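You operate a simulated robot arm through the tools that you are given. There is no shell and no other tool. Be economical: measure what you need, move in short steps, check, and stop when the job is done.

Carry out the task below with a simulated robot arm. There is one attempt and no reset: what you move stays moved.

## Task
Open the shims drawer, fetch the bearing box from the top of the hub bench and set it in the inside of the shims drawer and shut the drawer again.
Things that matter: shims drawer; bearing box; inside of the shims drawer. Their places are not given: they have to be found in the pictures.

It is judged by the outcome, as a careful person would: the job done as asked, and still so three seconds after it is handed in. It fails if anything else is knocked over, pushed out of place, dropped, spilled or broken.

## Robot
A 6-joint arm with a two-finger parallel gripper, fixed in place. Base frame: the origin is at the foot of the arm, x ahead of it, y to its left, z up. Readings come in mm, degrees, newtons and seconds.
With the tool pointing down near the work surface it reaches from about 240 to 660 mm from the base axis. Its first joint turns from -66.0 to 66.0 degrees. Payload 2.9 kg.
The TCP is the grasp point between the finger pads, 30 mm short of the fingertips. In the tool frame z runs along the fingers and y along their closing line. Largest opening 110 mm; finger width 20, thickness 10; the body of the gripper, 48 by 112 mm, starts 55 mm behind the TCP.
Orientation is that of the tool frame in the base frame, as a unit quaternion [x, y, z, w]. With the fingers straight down and closing along the base's y, the tool's x points along the base's -x, its y along +y and its z along -z.

## Interface
- The arm moves only by the tool arm_command. Its argument "rows" is a list of rows, each a list of 3 entries, a list of its own where there are three numbers: the shift along the base's x, y, z in mm, then the turn, a rotation vector about the base's x, y, z in degrees, then the opening, from 0 (shut) to 1 (fully open). In form: [[[x, y, z], [wx, wy, wz], claw], ...]. A call has 1 to 12 rows; each row shifts and turns the commanded pose from where the row before left it. Each row takes 0.2 s and may step no farther than 50 mm and 8.6 degrees from the row before; otherwise, or with a gripper value out of range, the whole call is refused. Where a pose cannot be reached the arm comes as near as it can. A force on the tool above 40 N (or 10 N above the force at the start of the call, whichever is more), or a blocked arm, ends the call early, and 0.2 s more pass. Each finger travels about 108 mm/s and halts on what it meets, pressing with about 43 N; the grip force reading is that of the motor and also rises with nothing between the fingers. The clock runs only during rows and for 0.2 s after the last one: add rows that do not move to give the fingers time. It gives the time, the measured TCP pose, the force on the tool (base axes), the opening and the grip force at its end, in the units of the frame above (readings bear some noise).
- Cameras (640 x 400 px; columns grow to the right, rows downward): "scene" is fixed at [71.4, 431.6, 1377.1]; the picture's right is [-0.80, -0.60, 0.00], its down [-0.39, 0.51, -0.77] and it looks along [0.46, -0.61, -0.64] (base axes); focal length 320 px, centre (320, 200). "wrist" rides on the gripper at [-36, 0, -57] in the tool frame; the picture's right is [0.00, -1.00, 0.00], its down [0.97, 0.00, -0.24] and it looks along [0.24, 0.00, 0.97] (tool axes); focal length 218 px, centre (320, 200).
- snapshot(camera): a new picture of that camera. No time passes.
- pixel_to_xyz(camera, pixels): for up to 12 pixels [column, row] of the newest picture of that camera ("zoom" is the newest enlarged one), the place [x, y, z] in the base frame of the surface seen there, good to about 2 mm. No time passes.
- zoom(camera, box): a new picture of the part [left, top, right, bottom] of that camera's present view, enlarged. No time passes.
- job_done(): hands the job in; it is judged then, once.

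Go step by step. Measure first, check grasps and placings, and put right what went wrong. The budget is 60 turns and 26 pictures, counting those below and the enlarged ones. Unless the task says otherwise, let go and move clear before handing in, and close with one line.

The tools are called after ">>>" as name(argument=value, ...) on one line, values as JSON. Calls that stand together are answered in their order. arm_command: Moves the arm, as the interface text tells. Its arguments: {"type":"object","properties":{"rows":{"type":"array"}},"required":["rows"]} The other tools are called the same way: snapshot (camera) takes a picture; pixel_to_xyz (camera, pixels) gives the place of the surface under pixels of a picture; zoom (camera, box) takes an enlarged picture of a part of a camera's view; job_done () hands the job in.

At the start:

```text
t: 0.0
ee_pos: [387.1, 85.0, 1126.6]
tcp_rot: [0.0, 1.0, 0.0, 0.001]
contact_force: [1.4, 0.9, -0.8]
finger_gap: 109.9
finger_force: 0.1
```

scene: 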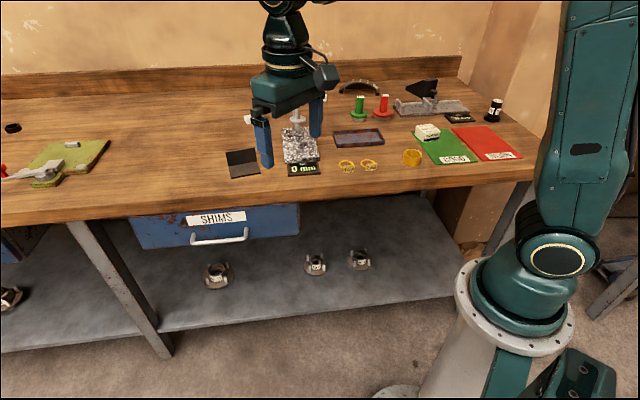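
wrist: 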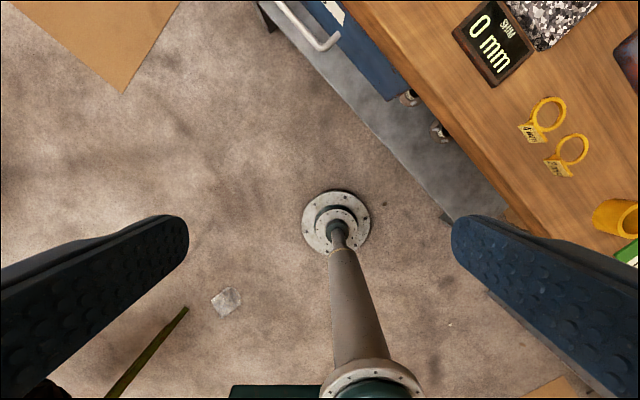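

The scene shows the SHIMS drawer front around (220,225) with its handle at (220,238), and several objects on the bench. I will enlarge the bench to identify the bearing box and the drawer.

>>> zoom(camera="scene", box=[220, 70, 540, 270])

>>> zoom(camera="scene", box=[0, 100, 320, 300])

>>> pixel_to_xyz(camera="scene", pixels=[[192, 242], [220, 240], [247, 236], [220, 225], [135, 225], [297, 210], [145, 248], [300, 234], [428, 131], [60, 215], [530, 178], [298, 145]])

```text
2.00 times, centred on (380, 170) of scene
```

zoom: 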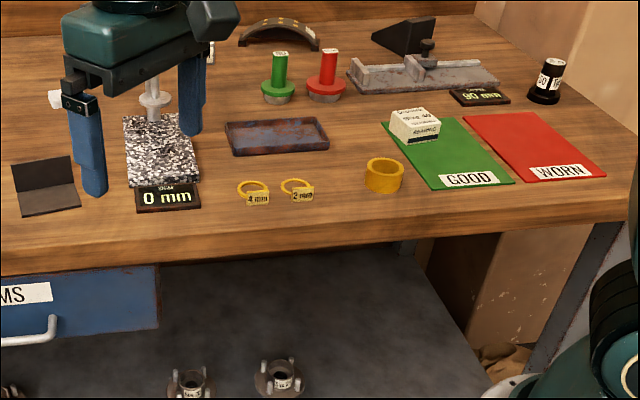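

```text
2.00 times, centred on (160, 200) of scene
```

zoom: 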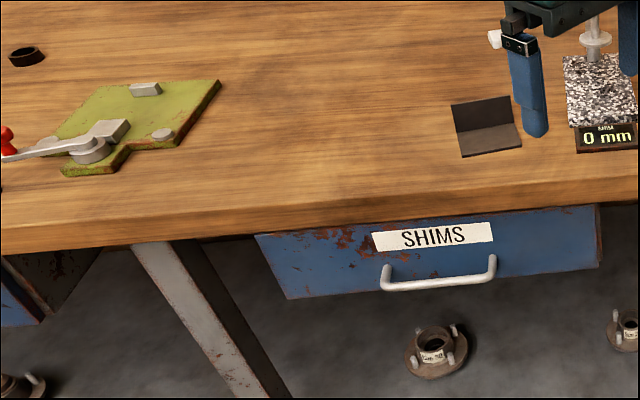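

```text
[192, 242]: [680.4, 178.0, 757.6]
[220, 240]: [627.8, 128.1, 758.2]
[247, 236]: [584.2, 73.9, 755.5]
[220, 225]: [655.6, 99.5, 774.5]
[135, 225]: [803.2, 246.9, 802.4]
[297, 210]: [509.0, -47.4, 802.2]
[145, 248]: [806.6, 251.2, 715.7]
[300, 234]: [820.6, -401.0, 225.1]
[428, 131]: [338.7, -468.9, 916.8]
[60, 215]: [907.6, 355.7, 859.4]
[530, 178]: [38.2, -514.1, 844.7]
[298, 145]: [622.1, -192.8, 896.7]
```

The bearing box is the white box on the green mat at zoom (414,125), scene (428,131). The drawer front runs along (0.71,0.71) and opens toward (-0.71,0.71). I will measure the bench edge, handle and box corners more closely.

>>> pixel_to_xyz(camera="zoom", pixels=[[440, 180], [440, 198], [440, 206], [440, 218], [440, 262], [440, 283], [440, 286], [440, 289], [386, 268], [493, 258], [440, 277], [400, 292]])

>>> zoom(camera="scene", box=[388, 110, 468, 160])

```text
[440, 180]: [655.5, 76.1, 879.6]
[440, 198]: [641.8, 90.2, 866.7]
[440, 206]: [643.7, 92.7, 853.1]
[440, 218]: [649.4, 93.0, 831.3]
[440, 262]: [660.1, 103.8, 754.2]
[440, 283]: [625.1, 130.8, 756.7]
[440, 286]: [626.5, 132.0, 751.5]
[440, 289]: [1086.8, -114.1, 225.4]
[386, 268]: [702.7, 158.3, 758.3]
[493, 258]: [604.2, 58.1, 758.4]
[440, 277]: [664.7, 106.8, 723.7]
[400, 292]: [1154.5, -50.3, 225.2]
```

```text
8.00 times, centred on (428, 135) of scene
```

zoom: 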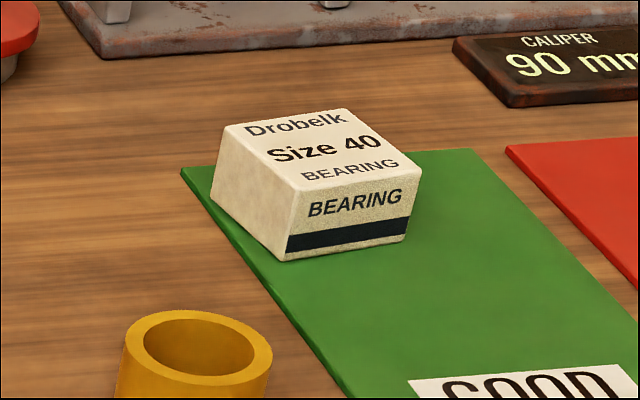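

Bar centre is at about u=-355 (u along the drawer's outward normal) and z≈756. The bench edge is at u≈-390, so a grip tilted by 45° clears it. Next I will measure the box corners, then turn the tool toward the handle.

>>> pixel_to_xyz(camera="zoom", pixels=[[228, 129], [333, 111], [418, 171], [294, 187], [287, 257], [405, 238], [214, 193], [325, 155], [480, 260], [250, 170]])

>>> arm_command(rows=[[[10, 20, 0], [0, 0, 7.5], 0.5], [[10, 20, 0], [0, 0, 7.5], 0.5], [[10, 20, 0], [0, 0, 7.5], 0.5], [[10, 20, 0], [0, 0, 7.5], 0.5], [[10, 20, 0], [0, 0, 7.5], 0.5], [[10, 20, 0], [0, 0, 7.5], 0.5], [[0, 0, 0], [0, 0, 0], 0.5]])

```text
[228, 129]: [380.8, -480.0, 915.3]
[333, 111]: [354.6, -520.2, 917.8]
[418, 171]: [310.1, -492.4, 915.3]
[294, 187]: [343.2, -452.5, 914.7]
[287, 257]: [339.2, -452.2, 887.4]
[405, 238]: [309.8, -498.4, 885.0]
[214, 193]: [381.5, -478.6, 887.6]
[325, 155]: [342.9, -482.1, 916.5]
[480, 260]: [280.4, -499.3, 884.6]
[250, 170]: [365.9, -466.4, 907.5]
```

```text
t: 1.6
ee_pos: [447.5, 204.3, 1126.5]
tcp_rot: [-0.383, 0.924, 0.0, 0.0]
contact_force: [0.7, 0.6, 0.5]
finger_gap: 55.1
finger_force: 0.1
```

The tool is yawed 45° as planned. The box is about 48x48x31 mm, centred at (346,-486). Now I will tilt the tool 45° and descend in front of the handle.

>>> arm_command(rows=[[[13.7, -0.7, -29.3], [-5.303, -5.303, 0], 0.32], [[13.7, -0.7, -29.3], [-5.303, -5.303, 0], 0.32], [[13.7, -0.7, -29.3], [-5.303, -5.303, 0], 0.32], [[13.7, -0.7, -29.3], [-5.303, -5.303, 0], 0.32], [[13.7, -0.7, -29.3], [-5.303, -5.303, 0], 0.32], [[13.7, -0.7, -29.3], [-5.303, -5.303, 0], 0.32], [[9.5, -4.5, -28], [0, 0, 0], 0.32], [[9.5, -4.5, -28], [0, 0, 0], 0.32], [[9.5, -4.5, -28], [0, 0, 0], 0.32], [[9.5, -4.5, -28], [0, 0, 0], 0.32], [[0, 0, 0], [0, 0, 0], 0.32]])

>>> snapshot(camera="wrist")

>>> snapshot(camera="scene")

```text
t: 4.0
ee_pos: [565.9, 184.5, 837.8]
tcp_rot: [-0.353, 0.853, -0.354, 0.147]
contact_force: [-0.8, -0.4, 0.4]
finger_gap: 35.2
finger_force: 0.0
```

```text
20 pictures are left
```

wrist: 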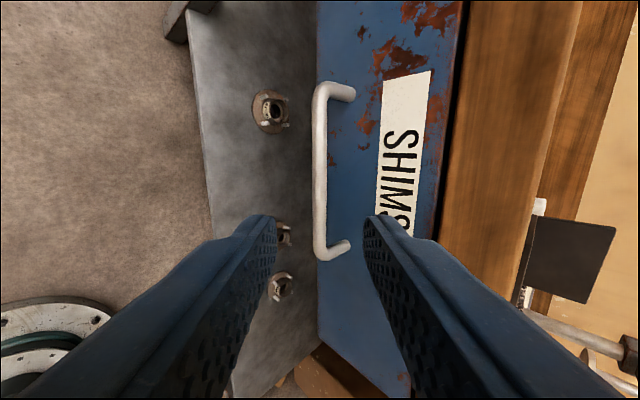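

```text
19 pictures are left
```

scene: 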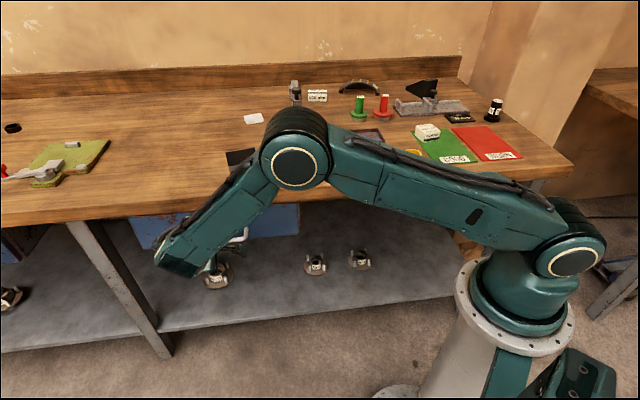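

The bar appears at col ~320, rows 95–245 in the wrist picture, between the fingers. I will measure it precisely.

>>> pixel_to_xyz(camera="wrist", pixels=[[320, 110], [320, 170], [320, 230], [316, 170], [325, 170], [345, 93], [345, 246], [348, 170], [275, 225], [372, 225]])

>>> pixel_to_xyz(camera="scene", pixels=[[294, 168], [300, 120], [425, 180]])

```text
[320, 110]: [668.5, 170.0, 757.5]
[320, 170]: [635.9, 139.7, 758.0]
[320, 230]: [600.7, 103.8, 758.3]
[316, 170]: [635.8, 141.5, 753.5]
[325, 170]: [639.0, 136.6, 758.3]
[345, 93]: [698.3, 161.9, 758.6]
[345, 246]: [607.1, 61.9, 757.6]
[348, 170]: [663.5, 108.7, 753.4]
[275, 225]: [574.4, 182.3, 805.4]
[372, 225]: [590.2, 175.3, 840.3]
```

```text
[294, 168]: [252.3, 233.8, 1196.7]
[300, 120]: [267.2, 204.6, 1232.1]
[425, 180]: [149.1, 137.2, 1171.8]
```

Bar centre is at about u=-355, s=540, z=753. Now I will go in along the 45° line with the bar 15 mm past the TCP.

>>> arm_command(rows=[[[11.6, -9.5, -14.8], [0, 0, 0], 0.32], [[11.6, -9.5, -14.8], [0, 0, 0], 0.32], [[11.6, -9.5, -14.8], [0, 0, 0], 0.32], [[11.6, -9.5, -14.8], [0, 0, 0], 0.32], [[11.4, -9.3, -14.6], [0, 0, 0], 0.32], [[0, 0, 0], [0, 0, 0], 0.32]])

>>> snapshot(camera="wrist")

```text
t: 5.4
ee_pos: [623.8, 138.3, 763.4]
tcp_rot: [-0.354, 0.853, -0.354, 0.147]
contact_force: [0.8, -0.5, 0.3]
finger_gap: 35.0
finger_force: 0.1
```

```text
18 pictures are left
```

wrist: 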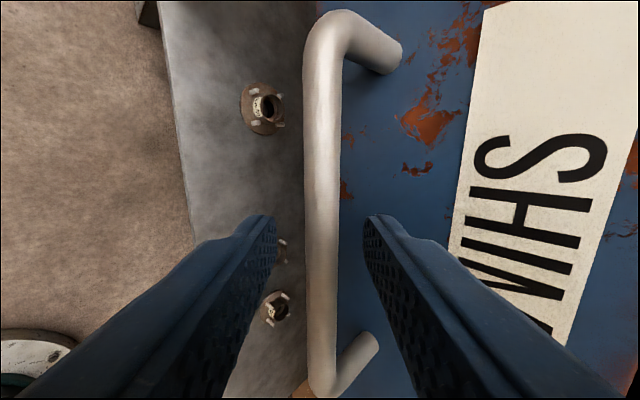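

The bar (col ~322) lies centred between the finger tips (cols 277 and 365). Closing the gripper.

>>> arm_command(rows=[[[0, 0, 0], [0, 0, 0], 0.0], [[0, 0, 0], [0, 0, 0], 0.0], [[0, 0, 0], [0, 0, 0], 0.0]])

```text
t: 6.2
ee_pos: [623.9, 138.4, 764.4]
tcp_rot: [-0.353, 0.854, -0.354, 0.146]
contact_force: [0.2, -1.9, 7.2]
finger_gap: 11.5
finger_force: 45.0
```

The fingers hold the bar at an 11.5 mm gap. Pulling outward along (-0.71,0.71).

>>> arm_command(rows=[[[-7, 7, 0], [0, 0, 0], 0.0], [[-10.6, 10.6, 0], [0, 0, 0], 0.0], [[-10.6, 10.6, 0], [0, 0, 0], 0.0], [[-10.6, 10.6, 0], [0, 0, 0], 0.0], [[-10.6, 10.6, 0], [0, 0, 0], 0.0], [[-10.6, 10.6, 0], [0, 0, 0], 0.0], [[-10.6, 10.6, 0], [0, 0, 0], 0.0], [[-10.6, 10.6, 0], [0, 0, 0], 0.0], [[-10.6, 10.6, 0], [0, 0, 0], 0.0], [[-10.6, 10.6, 0], [0, 0, 0], 0.0], [[0, 0, 0], [0, 0, 0], 0.0]])

>>> snapshot(camera="scene")

```text
t: 8.6
ee_pos: [522.9, 239.8, 764.6]
tcp_rot: [-0.355, 0.853, -0.353, 0.146]
contact_force: [5.9, 7.1, -7.3]
finger_gap: 11.8
finger_force: 45.7
```

```text
17 pictures are left
```

scene: 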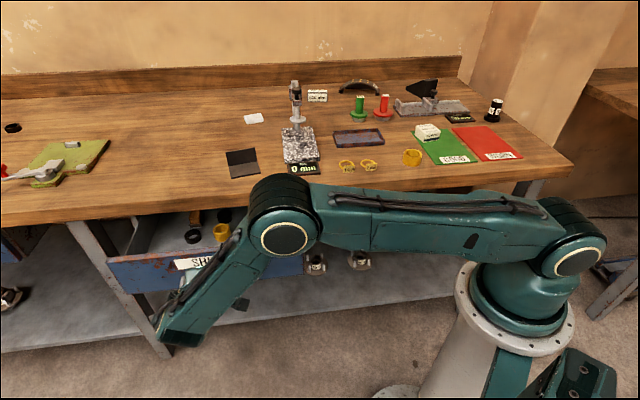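

The drawer is open about 143 mm, with shims inside around (210,230). Other white items lie at (317,96) and (253,118), so I will check those while pulling 70 mm more.

>>> zoom(camera="scene", box=[230, 75, 390, 175])

>>> arm_command(rows=[[[-8, 8, 0], [0, 0, 0], 0.0], [[-8, 8, 0], [0, 0, 0], 0.0], [[-8, 8, 0], [0, 0, 0], 0.0], [[-8, 8, 0], [0, 0, 0], 0.0], [[-8, 8, 0], [0, 0, 0], 0.0], [[-8, 8, 0], [0, 0, 0], 0.0], [[0, 0, 0], [0, 0, 0], 0.0]])

```text
4.00 times, centred on (310, 125) of scene
```

zoom: 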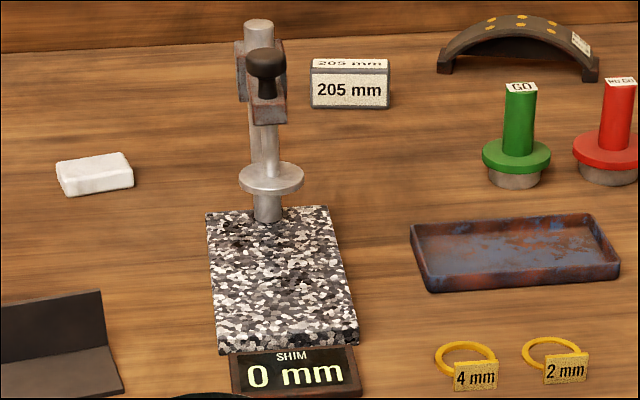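

```text
t: 10.2
ee_pos: [475.0, 287.0, 763.6]
tcp_rot: [-0.354, 0.854, -0.352, 0.145]
contact_force: [4.8, 6.4, -7.1]
finger_gap: 11.7
finger_force: 44.9
```

The drawer is open about 210 mm, and the only bearing box is the one on the GOOD mat. I will let go and retreat along the tool axis.

>>> arm_command(rows=[[[0, 0, 0], [0, 0, 0], 0.3], [[0, 0, 0], [0, 0, 0], 0.3], [[-5, 5, 7], [0, 0, 0], 0.3], [[-10, 10, 14], [0, 0, 0], 0.3], [[-10, 10, 14], [0, 0, 0], 0.3], [[-10, 10, 14], [0, 0, 0], 0.3], [[-10, 10, 14], [0, 0, 0], 0.3], [[0, 0, 40], [0, 0, 0], 0.3], [[0, 0, 40], [0, 0, 0], 0.3], [[0, 0, 40], [0, 0, 0], 0.3], [[0, 0, 40], [0, 0, 0], 0.3], [[0, 0, 40], [0, 0, 0], 0.3]])

```text
t: 12.8
ee_pos: [428.6, 330.8, 1025.6]
tcp_rot: [-0.354, 0.854, -0.353, 0.145]
contact_force: [0.3, -0.1, 0.2]
finger_gap: 33.2
finger_force: 0.0
```

Clear of the handle. Now I will level the tool while moving back over the middle, and measure the surroundings of the box and the drawer interior.

>>> arm_command(rows=[[[-7, -41, 17], [5.303, 5.303, 0], 0.7], [[-7, -41, 17], [5.303, 5.303, 0], 0.7], [[-7, -41, 17], [5.303, 5.303, 0], 0.7], [[-7, -41, 17], [5.303, 5.303, 0], 0.7], [[-7, -41, 17], [5.303, 5.303, 0], 0.7], [[-7, -41, 17], [5.303, 5.303, 0], 0.7], [[0, 0, 0], [0, 0, 0], 0.7]])

>>> zoom(camera="scene", box=[60, 170, 380, 370])

>>> pixel_to_xyz(camera="scene", pixels=[[404, 158], [421, 158], [412, 165], [448, 117], [460, 123], [428, 98]])

```text
t: 14.4
ee_pos: [383.0, 85.5, 1130.5]
tcp_rot: [-0.382, 0.924, 0.0, 0.0]
contact_force: [-0.7, -0.1, 0.0]
finger_gap: 77.0
finger_force: 0.1
```

```text
2.00 times, centred on (220, 270) of scene
```

zoom: 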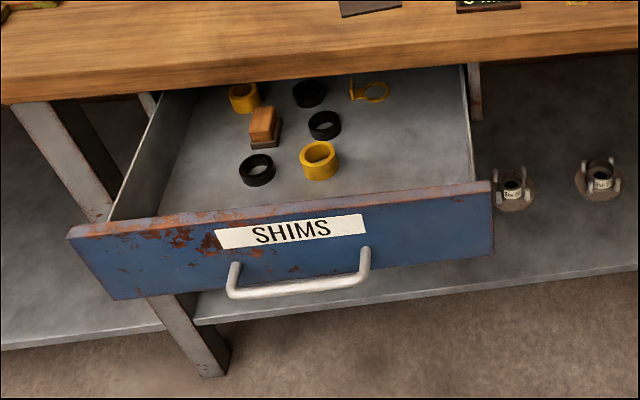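

```text
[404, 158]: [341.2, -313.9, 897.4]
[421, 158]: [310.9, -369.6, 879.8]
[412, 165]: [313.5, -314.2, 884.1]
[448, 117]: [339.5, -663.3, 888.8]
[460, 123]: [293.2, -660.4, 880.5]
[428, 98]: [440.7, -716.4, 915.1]
```

The drawer is open, with free floor on the right at zoom (420,150), and contents around (320,160). Measuring its interior.

>>> pixel_to_xyz(camera="zoom", pixels=[[420, 150], [420, 120], [440, 178], [420, 188], [490, 182], [466, 80], [322, 150], [335, 165], [340, 130], [370, 98], [400, 85], [470, 170]])

```text
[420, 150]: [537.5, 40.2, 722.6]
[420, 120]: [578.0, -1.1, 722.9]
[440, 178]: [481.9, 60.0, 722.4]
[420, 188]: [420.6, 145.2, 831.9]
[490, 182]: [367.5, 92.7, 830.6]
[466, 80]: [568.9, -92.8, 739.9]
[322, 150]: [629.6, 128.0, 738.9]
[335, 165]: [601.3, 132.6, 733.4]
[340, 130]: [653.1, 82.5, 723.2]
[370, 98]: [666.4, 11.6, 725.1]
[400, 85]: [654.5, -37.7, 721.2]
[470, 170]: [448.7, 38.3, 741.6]
```

Drawer floor is z≈722.5, and free space is around (516,106), clear of the rings and inside the front panel (u≈-195). Now I will swing over to the box, turning the fingers to close across its faces.

>>> arm_command(rows=[[[-3, -47.6, 0], [0, 0, -8], 0.75], [[-3, -47.6, 0], [0, 0, -8], 0.75], [[-3, -47.6, 0], [0, 0, -8], 0.75], [[-3, -47.6, 0], [0, 0, -8], 0.75], [[-3, -47.6, 0], [0, 0, -8], 0.75], [[-3, -47.6, 0], [0, 0, -8], 0.75], [[-3, -47.6, 0], [0, 0, -8], 0.75], [[-3, -47.6, 0], [0, 0, -8], 0.75], [[-3, -47.6, 0], [0, 0, -8], 0.75], [[-3, -47.6, 0], [0, 0, -8], 0.75], [[-3, -47.6, 0], [0, 0, 0], 0.75], [[-3, -47.6, 0], [0, 0, 0], 0.75]])

>>> arm_command(rows=[[[0, 0, -40], [0, 0, 0], 0.75], [[0, 0, -40], [0, 0, 0], 0.75], [[0, 0, -40], [0, 0, 0], 0.75], [[0, 0, 0], [0, 0, 0], 0.75]])

>>> snapshot(camera="wrist")

```text
t: 17.0
ee_pos: [349.6, -485.8, 1129.5]
tcp_rot: [0.301, 0.954, 0.0, -0.001]
contact_force: [0.6, -0.5, 0.4]
finger_gap: 82.5
finger_force: 0.0
```

```text
t: 18.0
ee_pos: [355.0, -482.7, 1009.3]
tcp_rot: [0.302, 0.953, 0.0, 0.0]
contact_force: [0.6, 0.0, -0.8]
finger_gap: 82.8
finger_force: 0.1
```

```text
14 pictures are left
```

wrist: 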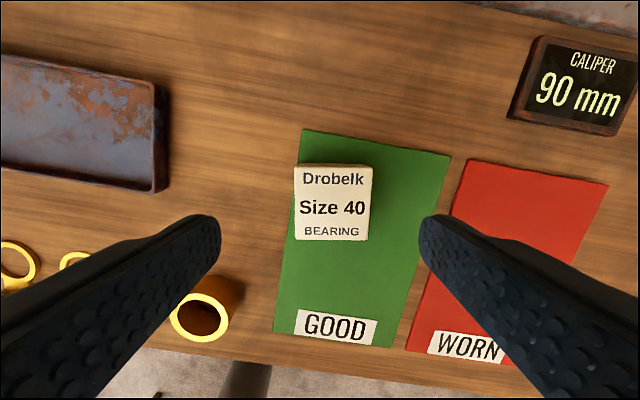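

The box's edges line up with the fingers in the wrist picture, box at (332,202). The measured TCP is about 8 mm off the command, so I will measure the box again from here.

>>> pixel_to_xyz(camera="wrist", pixels=[[297, 169], [370, 169], [366, 236], [297, 236], [333, 203], [262, 320], [262, 345], [310, 280]])

>>> arm_command(rows=[[[0, 0, 0], [0, 0, 0], 0.75]])

```text
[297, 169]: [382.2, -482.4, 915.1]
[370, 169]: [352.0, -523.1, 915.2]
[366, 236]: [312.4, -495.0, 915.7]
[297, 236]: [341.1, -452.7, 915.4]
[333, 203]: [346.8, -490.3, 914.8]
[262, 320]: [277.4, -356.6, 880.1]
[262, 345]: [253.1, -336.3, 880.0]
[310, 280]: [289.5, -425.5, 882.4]
```

```text
t: 18.4
ee_pos: [356.0, -483.6, 1010.3]
tcp_rot: [0.301, 0.954, 0.0, 0.0]
contact_force: [0.5, 0.6, -0.5]
finger_gap: 82.6
finger_force: 0.0
```

Box centre is (347,-488) and its angle matches the tool. I will correct by (-8.5,-4.8) and descend partway.

>>> arm_command(rows=[[[-8.5, -4.8, -20], [0, 0, 0], 0.75], [[0, 0, -20], [0, 0, 0], 0.75], [[0, 0, 0], [0, 0, 0], 0.75]])

```text
t: 19.2
ee_pos: [344.8, -488.9, 969.2]
tcp_rot: [0.301, 0.954, 0.0, 0.0]
contact_force: [0.1, -0.3, -0.5]
finger_gap: 82.6
finger_force: 0.0
```

Nearly centred at (345,-489). Descending to z≈922, which puts the tips about 5 mm above the mat.

>>> arm_command(rows=[[[1, 0.5, -20], [0, 0, 0], 0.75], [[1, 0.5, -18], [0, 0, 0], 0.75], [[0, 0, -9], [0, 0, 0], 0.75], [[0, 0, 0], [0, 0, 0], 0.75]])

>>> snapshot(camera="wrist")

```text
t: 20.2
ee_pos: [346.9, -488.1, 921.9]
tcp_rot: [0.301, 0.954, 0.0, 0.0]
contact_force: [0.5, -0.2, 0.5]
finger_gap: 82.5
finger_force: 0.1
```

```text
13 pictures are left
```

wrist: 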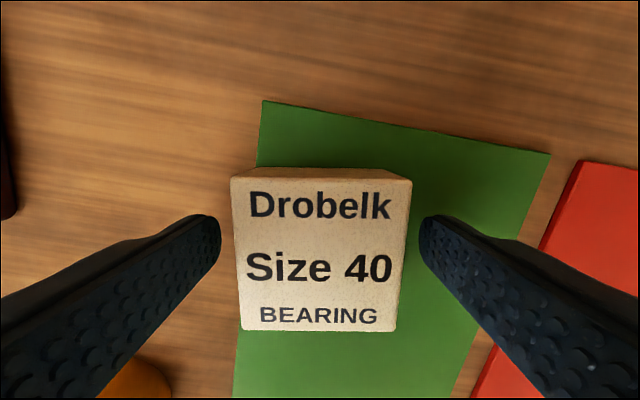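

The box (cols 233–408) is centred between the fingers (220 and 422). Closing, then lifting slightly.

>>> arm_command(rows=[[[0, 0, 0], [0, 0, 0], 0.4], [[0, 0, 0], [0, 0, 0], 0.3], [[0, 0, 0], [0, 0, 0], 0.3], [[0, 0, 0], [0, 0, 0], 0.3]])

```text
t: 21.2
ee_pos: [347.1, -488.7, 922.0]
tcp_rot: [0.301, 0.954, 0.0, 0.0]
contact_force: [-0.8, -0.1, 0.1]
finger_gap: 54.4
finger_force: 43.4
```

The fingers are stopped on the box at 54.4 mm with 43 N. Lifting.

>>> arm_command(rows=[[[0, 0, 15], [0, 0, 0], 0.3], [[0, 0, 35], [0, 0, 0], 0.3], [[0, 0, 40], [0, 0, 0], 0.3], [[0, 0, 40], [0, 0, 0], 0.3], [[0, 0, 40], [0, 0, 0], 0.3], [[0, 0, 38], [0, 0, 0], 0.3], [[0, 0, 0], [0, 0, 0], 0.3]])

>>> snapshot(camera="wrist")

```text
t: 22.8
ee_pos: [347.2, -487.7, 1131.9]
tcp_rot: [0.3, 0.954, 0.0, -0.001]
contact_force: [-0.4, 0.2, -2.3]
finger_gap: 54.5
finger_force: 42.8
```

```text
12 pictures are left
```

wrist: 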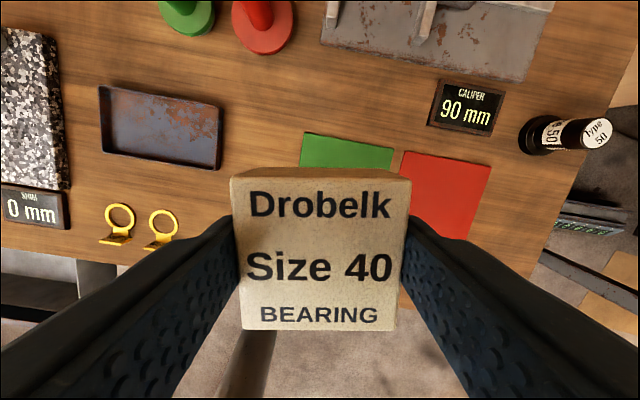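

The box is held firmly. Carrying it back at height toward the open drawer.

>>> arm_command(rows=[[[4.8, 44.4, 0], [0, 0, -5], 0.3], [[4.8, 44.4, 0], [0, 0, -5], 0.3], [[4.8, 44.4, 0], [0, 0, 0], 0.3], [[4.8, 44.4, 0], [0, 0, 0], 0.3], [[4.8, 44.4, 0], [0, 0, 0], 0.3], [[4.8, 44.4, 0], [0, 0, 0], 0.3], [[4.8, 44.4, 0], [0, 0, 0], 0.3], [[4.8, 44.4, 0], [0, 0, 0], 0.3], [[4.8, 44.4, 0], [0, 0, 0], 0.3], [[4.8, 44.4, 0], [0, 0, 0], 0.3], [[4.8, 44.4, 0], [0, 0, 0], 0.3]])

>>> arm_command(rows=[[[29, 26.5, -20], [0, 0, 0], 0.3], [[29, 26.5, -20], [0, 0, 0], 0.3], [[29, 26.5, -20], [0, 0, 0], 0.3], [[29, 26.5, -20], [0, 0, 0], 0.3], [[0, 0, -40], [0, 0, 0], 0.3], [[0, 0, -40], [0, 0, 0], 0.3], [[0, 0, 0], [0, 0, 0], 0.3]])

>>> snapshot(camera="wrist")

>>> snapshot(camera="scene")

```text
t: 25.2
ee_pos: [397.6, 2.0, 1128.1]
tcp_rot: [0.384, 0.923, 0.0, 0.0]
contact_force: [0.1, -0.1, -1.7]
finger_gap: 54.1
finger_force: 42.9
```

```text
t: 26.8
ee_pos: [519.2, 103.0, 969.4]
tcp_rot: [0.382, 0.924, 0.0, 0.0]
contact_force: [-0.7, -0.7, -2.8]
finger_gap: 54.3
finger_force: 42.7
```

```text
11 pictures are left
```

wrist: 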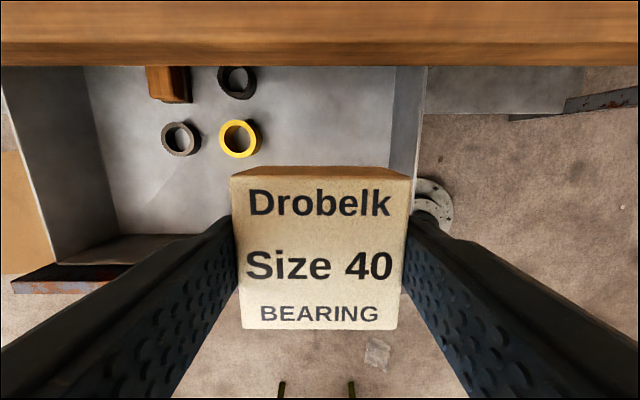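

```text
10 pictures are left
```

scene: 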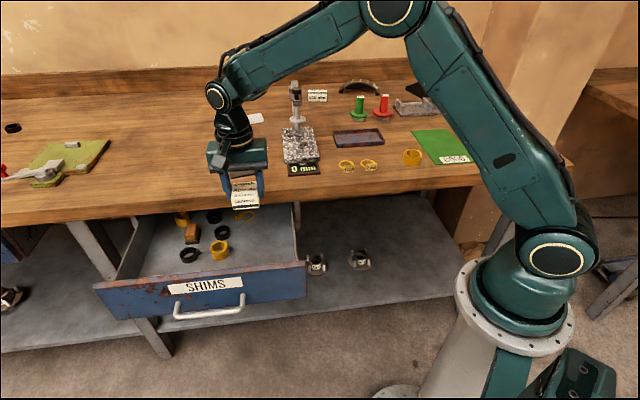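

The box is held above the drawer. I will check clearances: yellow ring (238,138), right wall (410,100), bench edge (320,66), front panel.

>>> pixel_to_xyz(camera="wrist", pixels=[[258, 138], [238, 157], [320, 66], [320, 110], [412, 150], [60, 262], [100, 282], [425, 100], [320, 180], [320, 320]])

>>> pixel_to_xyz(camera="scene", pixels=[[216, 95], [222, 160], [235, 125], [207, 155], [270, 264], [305, 262], [200, 274], [219, 310]])

```text
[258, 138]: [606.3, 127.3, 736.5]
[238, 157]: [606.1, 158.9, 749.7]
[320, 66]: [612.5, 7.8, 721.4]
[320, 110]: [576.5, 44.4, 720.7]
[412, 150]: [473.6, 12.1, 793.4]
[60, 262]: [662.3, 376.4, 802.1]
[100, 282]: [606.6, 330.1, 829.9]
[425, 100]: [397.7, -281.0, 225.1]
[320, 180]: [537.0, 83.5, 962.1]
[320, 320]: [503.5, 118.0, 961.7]
```

```text
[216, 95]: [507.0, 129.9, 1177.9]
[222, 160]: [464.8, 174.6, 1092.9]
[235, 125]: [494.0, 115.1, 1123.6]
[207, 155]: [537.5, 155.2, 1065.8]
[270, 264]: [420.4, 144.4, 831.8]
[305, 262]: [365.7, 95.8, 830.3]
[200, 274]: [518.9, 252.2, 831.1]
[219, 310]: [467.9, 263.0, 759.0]
```

Clearances are good. Lowering the box into the drawer, shifted slightly outward, until just above the floor (TCP ≈763).

>>> arm_command(rows=[[[-3, 3, -35], [0, 0, 0], 0.3], [[-3, 3, -35], [0, 0, 0], 0.3], [[0, 0, -35], [0, 0, 0], 0.3], [[0, 0, -35], [0, 0, 0], 0.3], [[0, 0, -30], [0, 0, 0], 0.3], [[0, 0, -25], [0, 0, 0], 0.3], [[0, 0, -11], [0, 0, 0], 0.3], [[0, 0, 0], [0, 0, 0], 0.3]])

>>> zoom(camera="scene", box=[80, 150, 400, 350])

```text
t: 28.6
ee_pos: [508.9, 112.1, 764.3]
tcp_rot: [0.382, 0.924, 0.0, 0.0]
contact_force: [-0.9, 0.5, -2.4]
finger_gap: 54.1
finger_force: 42.9
```

```text
2.00 times, centred on (240, 250) of scene
```

zoom: 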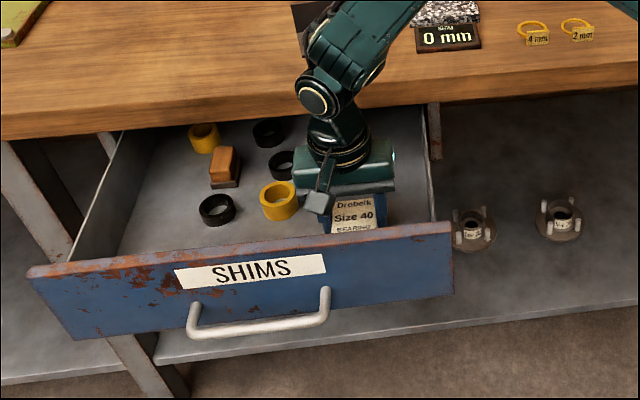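

The box is inside the drawer, just above the floor. Easing down in small steps until the force shows contact.

>>> arm_command(rows=[[[0, 0, -2], [0, 0, 0], 0.3], [[0, 0, -1.5], [0, 0, 0], 0.3], [[0, 0, -1], [0, 0, 0], 0.3], [[0, 0, 0], [0, 0, 0], 0.3]])

```text
t: 29.6
ee_pos: [508.9, 112.2, 760.6]
tcp_rot: [0.383, 0.924, 0.001, 0.001]
contact_force: [-3.0, -0.4, 12.1]
finger_gap: 54.3
finger_force: 42.9
```

A force of +12 N says the box is on the floor. Opening slowly, then rising straight up.

>>> arm_command(rows=[[[0, 0, 0], [0, 0, 0], 0.55], [[0, 0, 0], [0, 0, 0], 0.62], [[0, 0, 0], [0, 0, 0], 0.65], [[0, 0, 15], [0, 0, 0], 0.65], [[0, 0, 35], [0, 0, 0], 0.65], [[0, 0, 40], [0, 0, 0], 0.65], [[0, 0, 45], [0, 0, 0], 0.65], [[0, 0, 45], [0, 0, 0], 0.65], [[0, 0, 45], [0, 0, 0], 0.65], [[0, 0, 45], [0, 0, 0], 0.65]])

>>> snapshot(camera="wrist")

```text
t: 31.8
ee_pos: [508.8, 111.1, 1030.6]
tcp_rot: [0.382, 0.924, 0.0, -0.001]
contact_force: [-0.2, 0.6, 0.5]
finger_gap: 71.5
finger_force: 0.2
```

```text
8 pictures are left
```

wrist: 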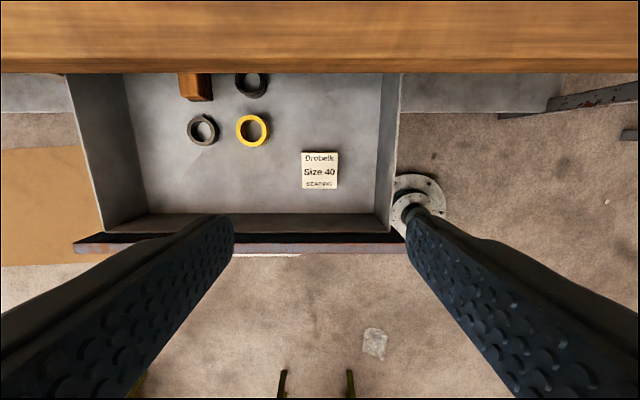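

The box lies flat in the drawer at (320,170) clear of the rings. Now I will turn the tool back and return to the handle the way I left it.

>>> arm_command(rows=[[[-6.7, 18.3, 0], [0, 0, 7.5], 0.5], [[-6.7, 18.3, 0], [0, 0, 7.5], 0.5], [[-6.7, 18.3, 0], [0, 0, 7.5], 0.4], [[-6.7, 18.3, 0], [0, 0, 7.5], 0.32], [[-6.7, 18.3, 0], [0, 0, 7.5], 0.32], [[-6.7, 18.3, 0], [0, 0, 7.5], 0.32], [[-6.7, 18.3, 0], [0, 0, 7.5], 0.32], [[-6.7, 18.3, 0], [0, 0, 7.5], 0.32], [[-6.7, 18.3, 0], [0, 0, 7.5], 0.32], [[-6.7, 18.3, 0], [0, 0, 7.5], 0.32], [[-6.7, 18.3, 0], [0, 0, 7.5], 0.32], [[-6.7, 18.3, 0], [0, 0, 7.5], 0.32]])

>>> arm_command(rows=[[[0, 0, 0], [-5.303, -5.303, 0], 0.32], [[0, 0, 0], [-5.303, -5.303, 0], 0.32], [[0, 0, 0], [-5.303, -5.303, 0], 0.32], [[0, 0, 0], [-5.303, -5.303, 0], 0.32], [[0, 0, 0], [-5.303, -5.303, 0], 0.32], [[0, 0, 0], [-5.303, -5.303, 0], 0.32], [[0, 0, 0], [0, 0, 0], 0.32]])

```text
t: 34.4
ee_pos: [428.3, 332.4, 1030.9]
tcp_rot: [-0.383, 0.924, 0.0, -0.001]
contact_force: [0.2, -0.1, -0.2]
finger_gap: 35.2
finger_force: 0.1
```

```text
t: 36.0
ee_pos: [428.5, 331.8, 1029.5]
tcp_rot: [-0.353, 0.853, -0.355, 0.147]
contact_force: [-1.3, -0.4, 0.6]
finger_gap: 35.2
finger_force: 0.1
```

Tilted 45° again at (428,332). Descending to the pre-grasp point and checking.

>>> arm_command(rows=[[[0, 0.3, -40], [0, 0, 0], 0.32], [[0, 0.3, -40], [0, 0, 0], 0.32], [[0, 0.3, -40], [0, 0, 0], 0.32], [[0, 0.3, -40], [0, 0, 0], 0.32], [[0, 0.3, -40], [0, 0, 0], 0.32], [[0, 0, 0], [0, 0, 0], 0.32]])

>>> snapshot(camera="wrist")

>>> pixel_to_xyz(camera="wrist", pixels=[[320, 110], [320, 170], [325, 170], [316, 170], [320, 230]])

```text
t: 37.4
ee_pos: [427.5, 332.9, 826.8]
tcp_rot: [-0.354, 0.853, -0.354, 0.147]
contact_force: [-0.8, -0.6, -0.5]
finger_gap: 35.2
finger_force: 0.0
```

```text
7 pictures are left
```

wrist: 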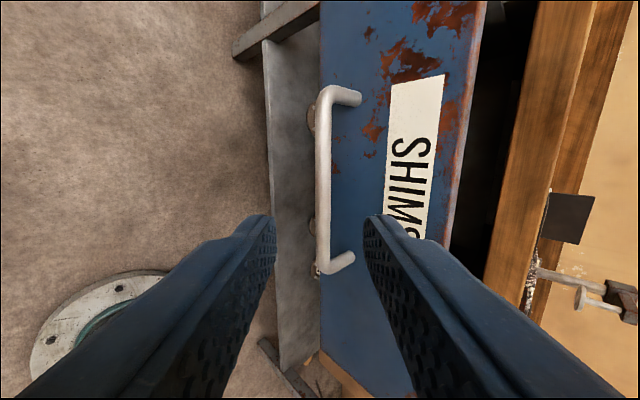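

```text
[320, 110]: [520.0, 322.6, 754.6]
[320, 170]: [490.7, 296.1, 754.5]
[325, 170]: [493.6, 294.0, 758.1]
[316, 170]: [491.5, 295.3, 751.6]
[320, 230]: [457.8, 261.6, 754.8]
```

The bar centre is still at u≈-143, unmoved. Going in to the previous grip point and closing.

>>> arm_command(rows=[[[9.5, -9, -12.6], [0, 0, 0], 0.32], [[9.5, -9, -12.6], [0, 0, 0], 0.32], [[9.5, -9, -12.6], [0, 0, 0], 0.32], [[9.5, -9, -12.6], [0, 0, 0], 0.32], [[9.5, -9, -12.6], [0, 0, 0], 0.32], [[0, 0, 0], [0, 0, 0], 0.32], [[0, 0, 0], [0, 0, 0], 0.0], [[0, 0, 0], [0, 0, 0], 0.0], [[0, 0, 0], [0, 0, 0], 0.0]])

```text
t: 39.4
ee_pos: [474.7, 289.2, 766.3]
tcp_rot: [-0.355, 0.854, -0.353, 0.146]
contact_force: [1.5, 2.6, -10.3]
finger_gap: 11.6
finger_force: 45.2
```

Bar gripped (11.6 mm). Pushing the drawer in smoothly, 180 mm of about 211.

>>> arm_command(rows=[[[7, -7, 0], [0, 0, 0], 0.0], [[10.6, -10.6, 0], [0, 0, 0], 0.0], [[10.6, -10.6, 0], [0, 0, 0], 0.0], [[10.6, -10.6, 0], [0, 0, 0], 0.0], [[10.6, -10.6, 0], [0, 0, 0], 0.0], [[10.6, -10.6, 0], [0, 0, 0], 0.0], [[10.6, -10.6, 0], [0, 0, 0], 0.0], [[10.6, -10.6, 0], [0, 0, 0], 0.0], [[10.6, -10.6, 0], [0, 0, 0], 0.0], [[10.6, -10.6, 0], [0, 0, 0], 0.0], [[10.6, -10.6, 0], [0, 0, 0], 0.0], [[10.6, -10.6, 0], [0, 0, 0], 0.0]])

```text
t: 42.0
ee_pos: [599.4, 163.3, 766.9]
tcp_rot: [-0.354, 0.854, -0.353, 0.144]
contact_force: [-7.1, -8.4, -18.3]
finger_gap: 11.6
finger_force: 44.9
```

About 33 mm remain. Finishing in small steps until it stops, with 1.5 mm down to ease the vertical load.

>>> arm_command(rows=[[[4.2, -4.2, -0.5], [0, 0, 0], 0.0], [[4.2, -4.2, -0.5], [0, 0, 0], 0.0], [[4.2, -4.2, -0.5], [0, 0, 0], 0.0], [[4.2, -4.2, 0], [0, 0, 0], 0.0], [[3, -3, 0], [0, 0, 0], 0.0], [[2, -2, 0], [0, 0, 0], 0.0], [[1.5, -1.5, 0], [0, 0, 0], 0.0], [[1.5, -1.5, 0], [0, 0, 0], 0.0], [[1.5, -1.5, 0], [0, 0, 0], 0.0], [[0, 0, 0], [0, 0, 0], 0.0]])

>>> snapshot(camera="wrist")

```text
t: 44.2
ee_pos: [624.8, 138.4, 766.8]
tcp_rot: [-0.354, 0.854, -0.353, 0.146]
contact_force: [-35.3, 4.1, 13.6]
finger_gap: 12.1
finger_force: 45.0
```

```text
6 pictures are left
```

wrist: 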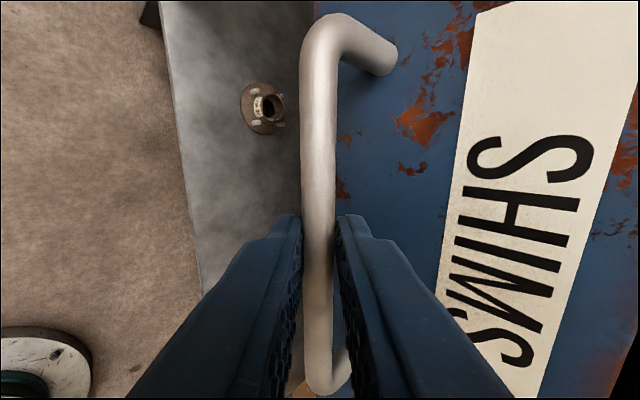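

The TCP is at (624.8,138.4), matching the original shut position, and the force rose at the stop. Releasing and backing off.

>>> arm_command(rows=[[[0, 0, 0], [0, 0, 0], 0.3], [[0, 0, 0], [0, 0, 0], 0.3], [[-5, 5, 7], [0, 0, 0], 0.3], [[-10, 10, 14], [0, 0, 0], 0.3], [[-10, 10, 14], [0, 0, 0], 0.3], [[-10, 10, 14], [0, 0, 0], 0.3], [[-10, 10, 14], [0, 0, 0], 0.3], [[-20, 10, 35], [0, 0, 0], 0.3], [[-25, 10, 40], [0, 0, 0], 0.3], [[-25, 5, 40], [0, 0, 0], 0.3], [[-25, 0, 40], [0, 0, 0], 0.3], [[-20, 0, 40], [0, 0, 0], 0.3]])

>>> arm_command(rows=[[[-10, -20, 20], [5.303, 5.303, 0], 0.3], [[-10, -20, 20], [5.303, 5.303, 0], 0.3], [[-10, -20, 15], [5.303, 5.303, 0], 0.3], [[-10, -20, 0], [5.303, 5.303, 0], 0.3], [[-10, -20, 0], [5.303, 5.303, 0], 0.3], [[-10, -20, 0], [5.303, 5.303, 0], 0.3], [[0, 0, 0], [0, 0, 0], 0.3]])

>>> snapshot(camera="scene")

>>> pixel_to_xyz(camera="scene", pixels=[[220, 225], [135, 225], [297, 210], [220, 240], [192, 242]])

```text
t: 46.8
ee_pos: [465.2, 207.0, 1022.9]
tcp_rot: [-0.353, 0.854, -0.354, 0.146]
contact_force: [-0.8, 0.3, 0.4]
finger_gap: 33.1
finger_force: 0.0
```

```text
t: 48.4
ee_pos: [403.9, 91.3, 1077.6]
tcp_rot: [-0.383, 0.924, 0.0, -0.001]
contact_force: [-0.1, 0.2, -0.2]
finger_gap: 33.1
finger_force: 0.1
```

```text
5 pictures are left
```

scene: 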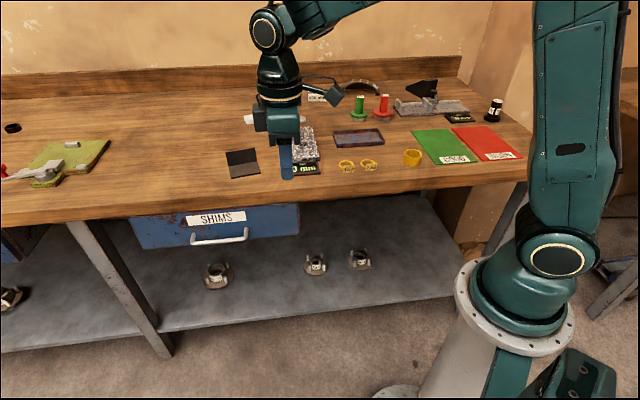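

```text
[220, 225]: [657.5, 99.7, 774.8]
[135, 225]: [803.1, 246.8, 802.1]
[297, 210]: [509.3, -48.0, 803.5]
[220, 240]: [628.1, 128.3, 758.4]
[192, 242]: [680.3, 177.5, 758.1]
```

The drawer face and handle read the same as at the start, for example (657.5,99.7) against (655.6,99.5), so it is shut. Everything else is in place and the arm is clear, so I am handing in.

>>> job_done()

```text
The job is handed in.
```

The bearing box is inside the shims drawer, the drawer is shut, and nothing else was disturbed.
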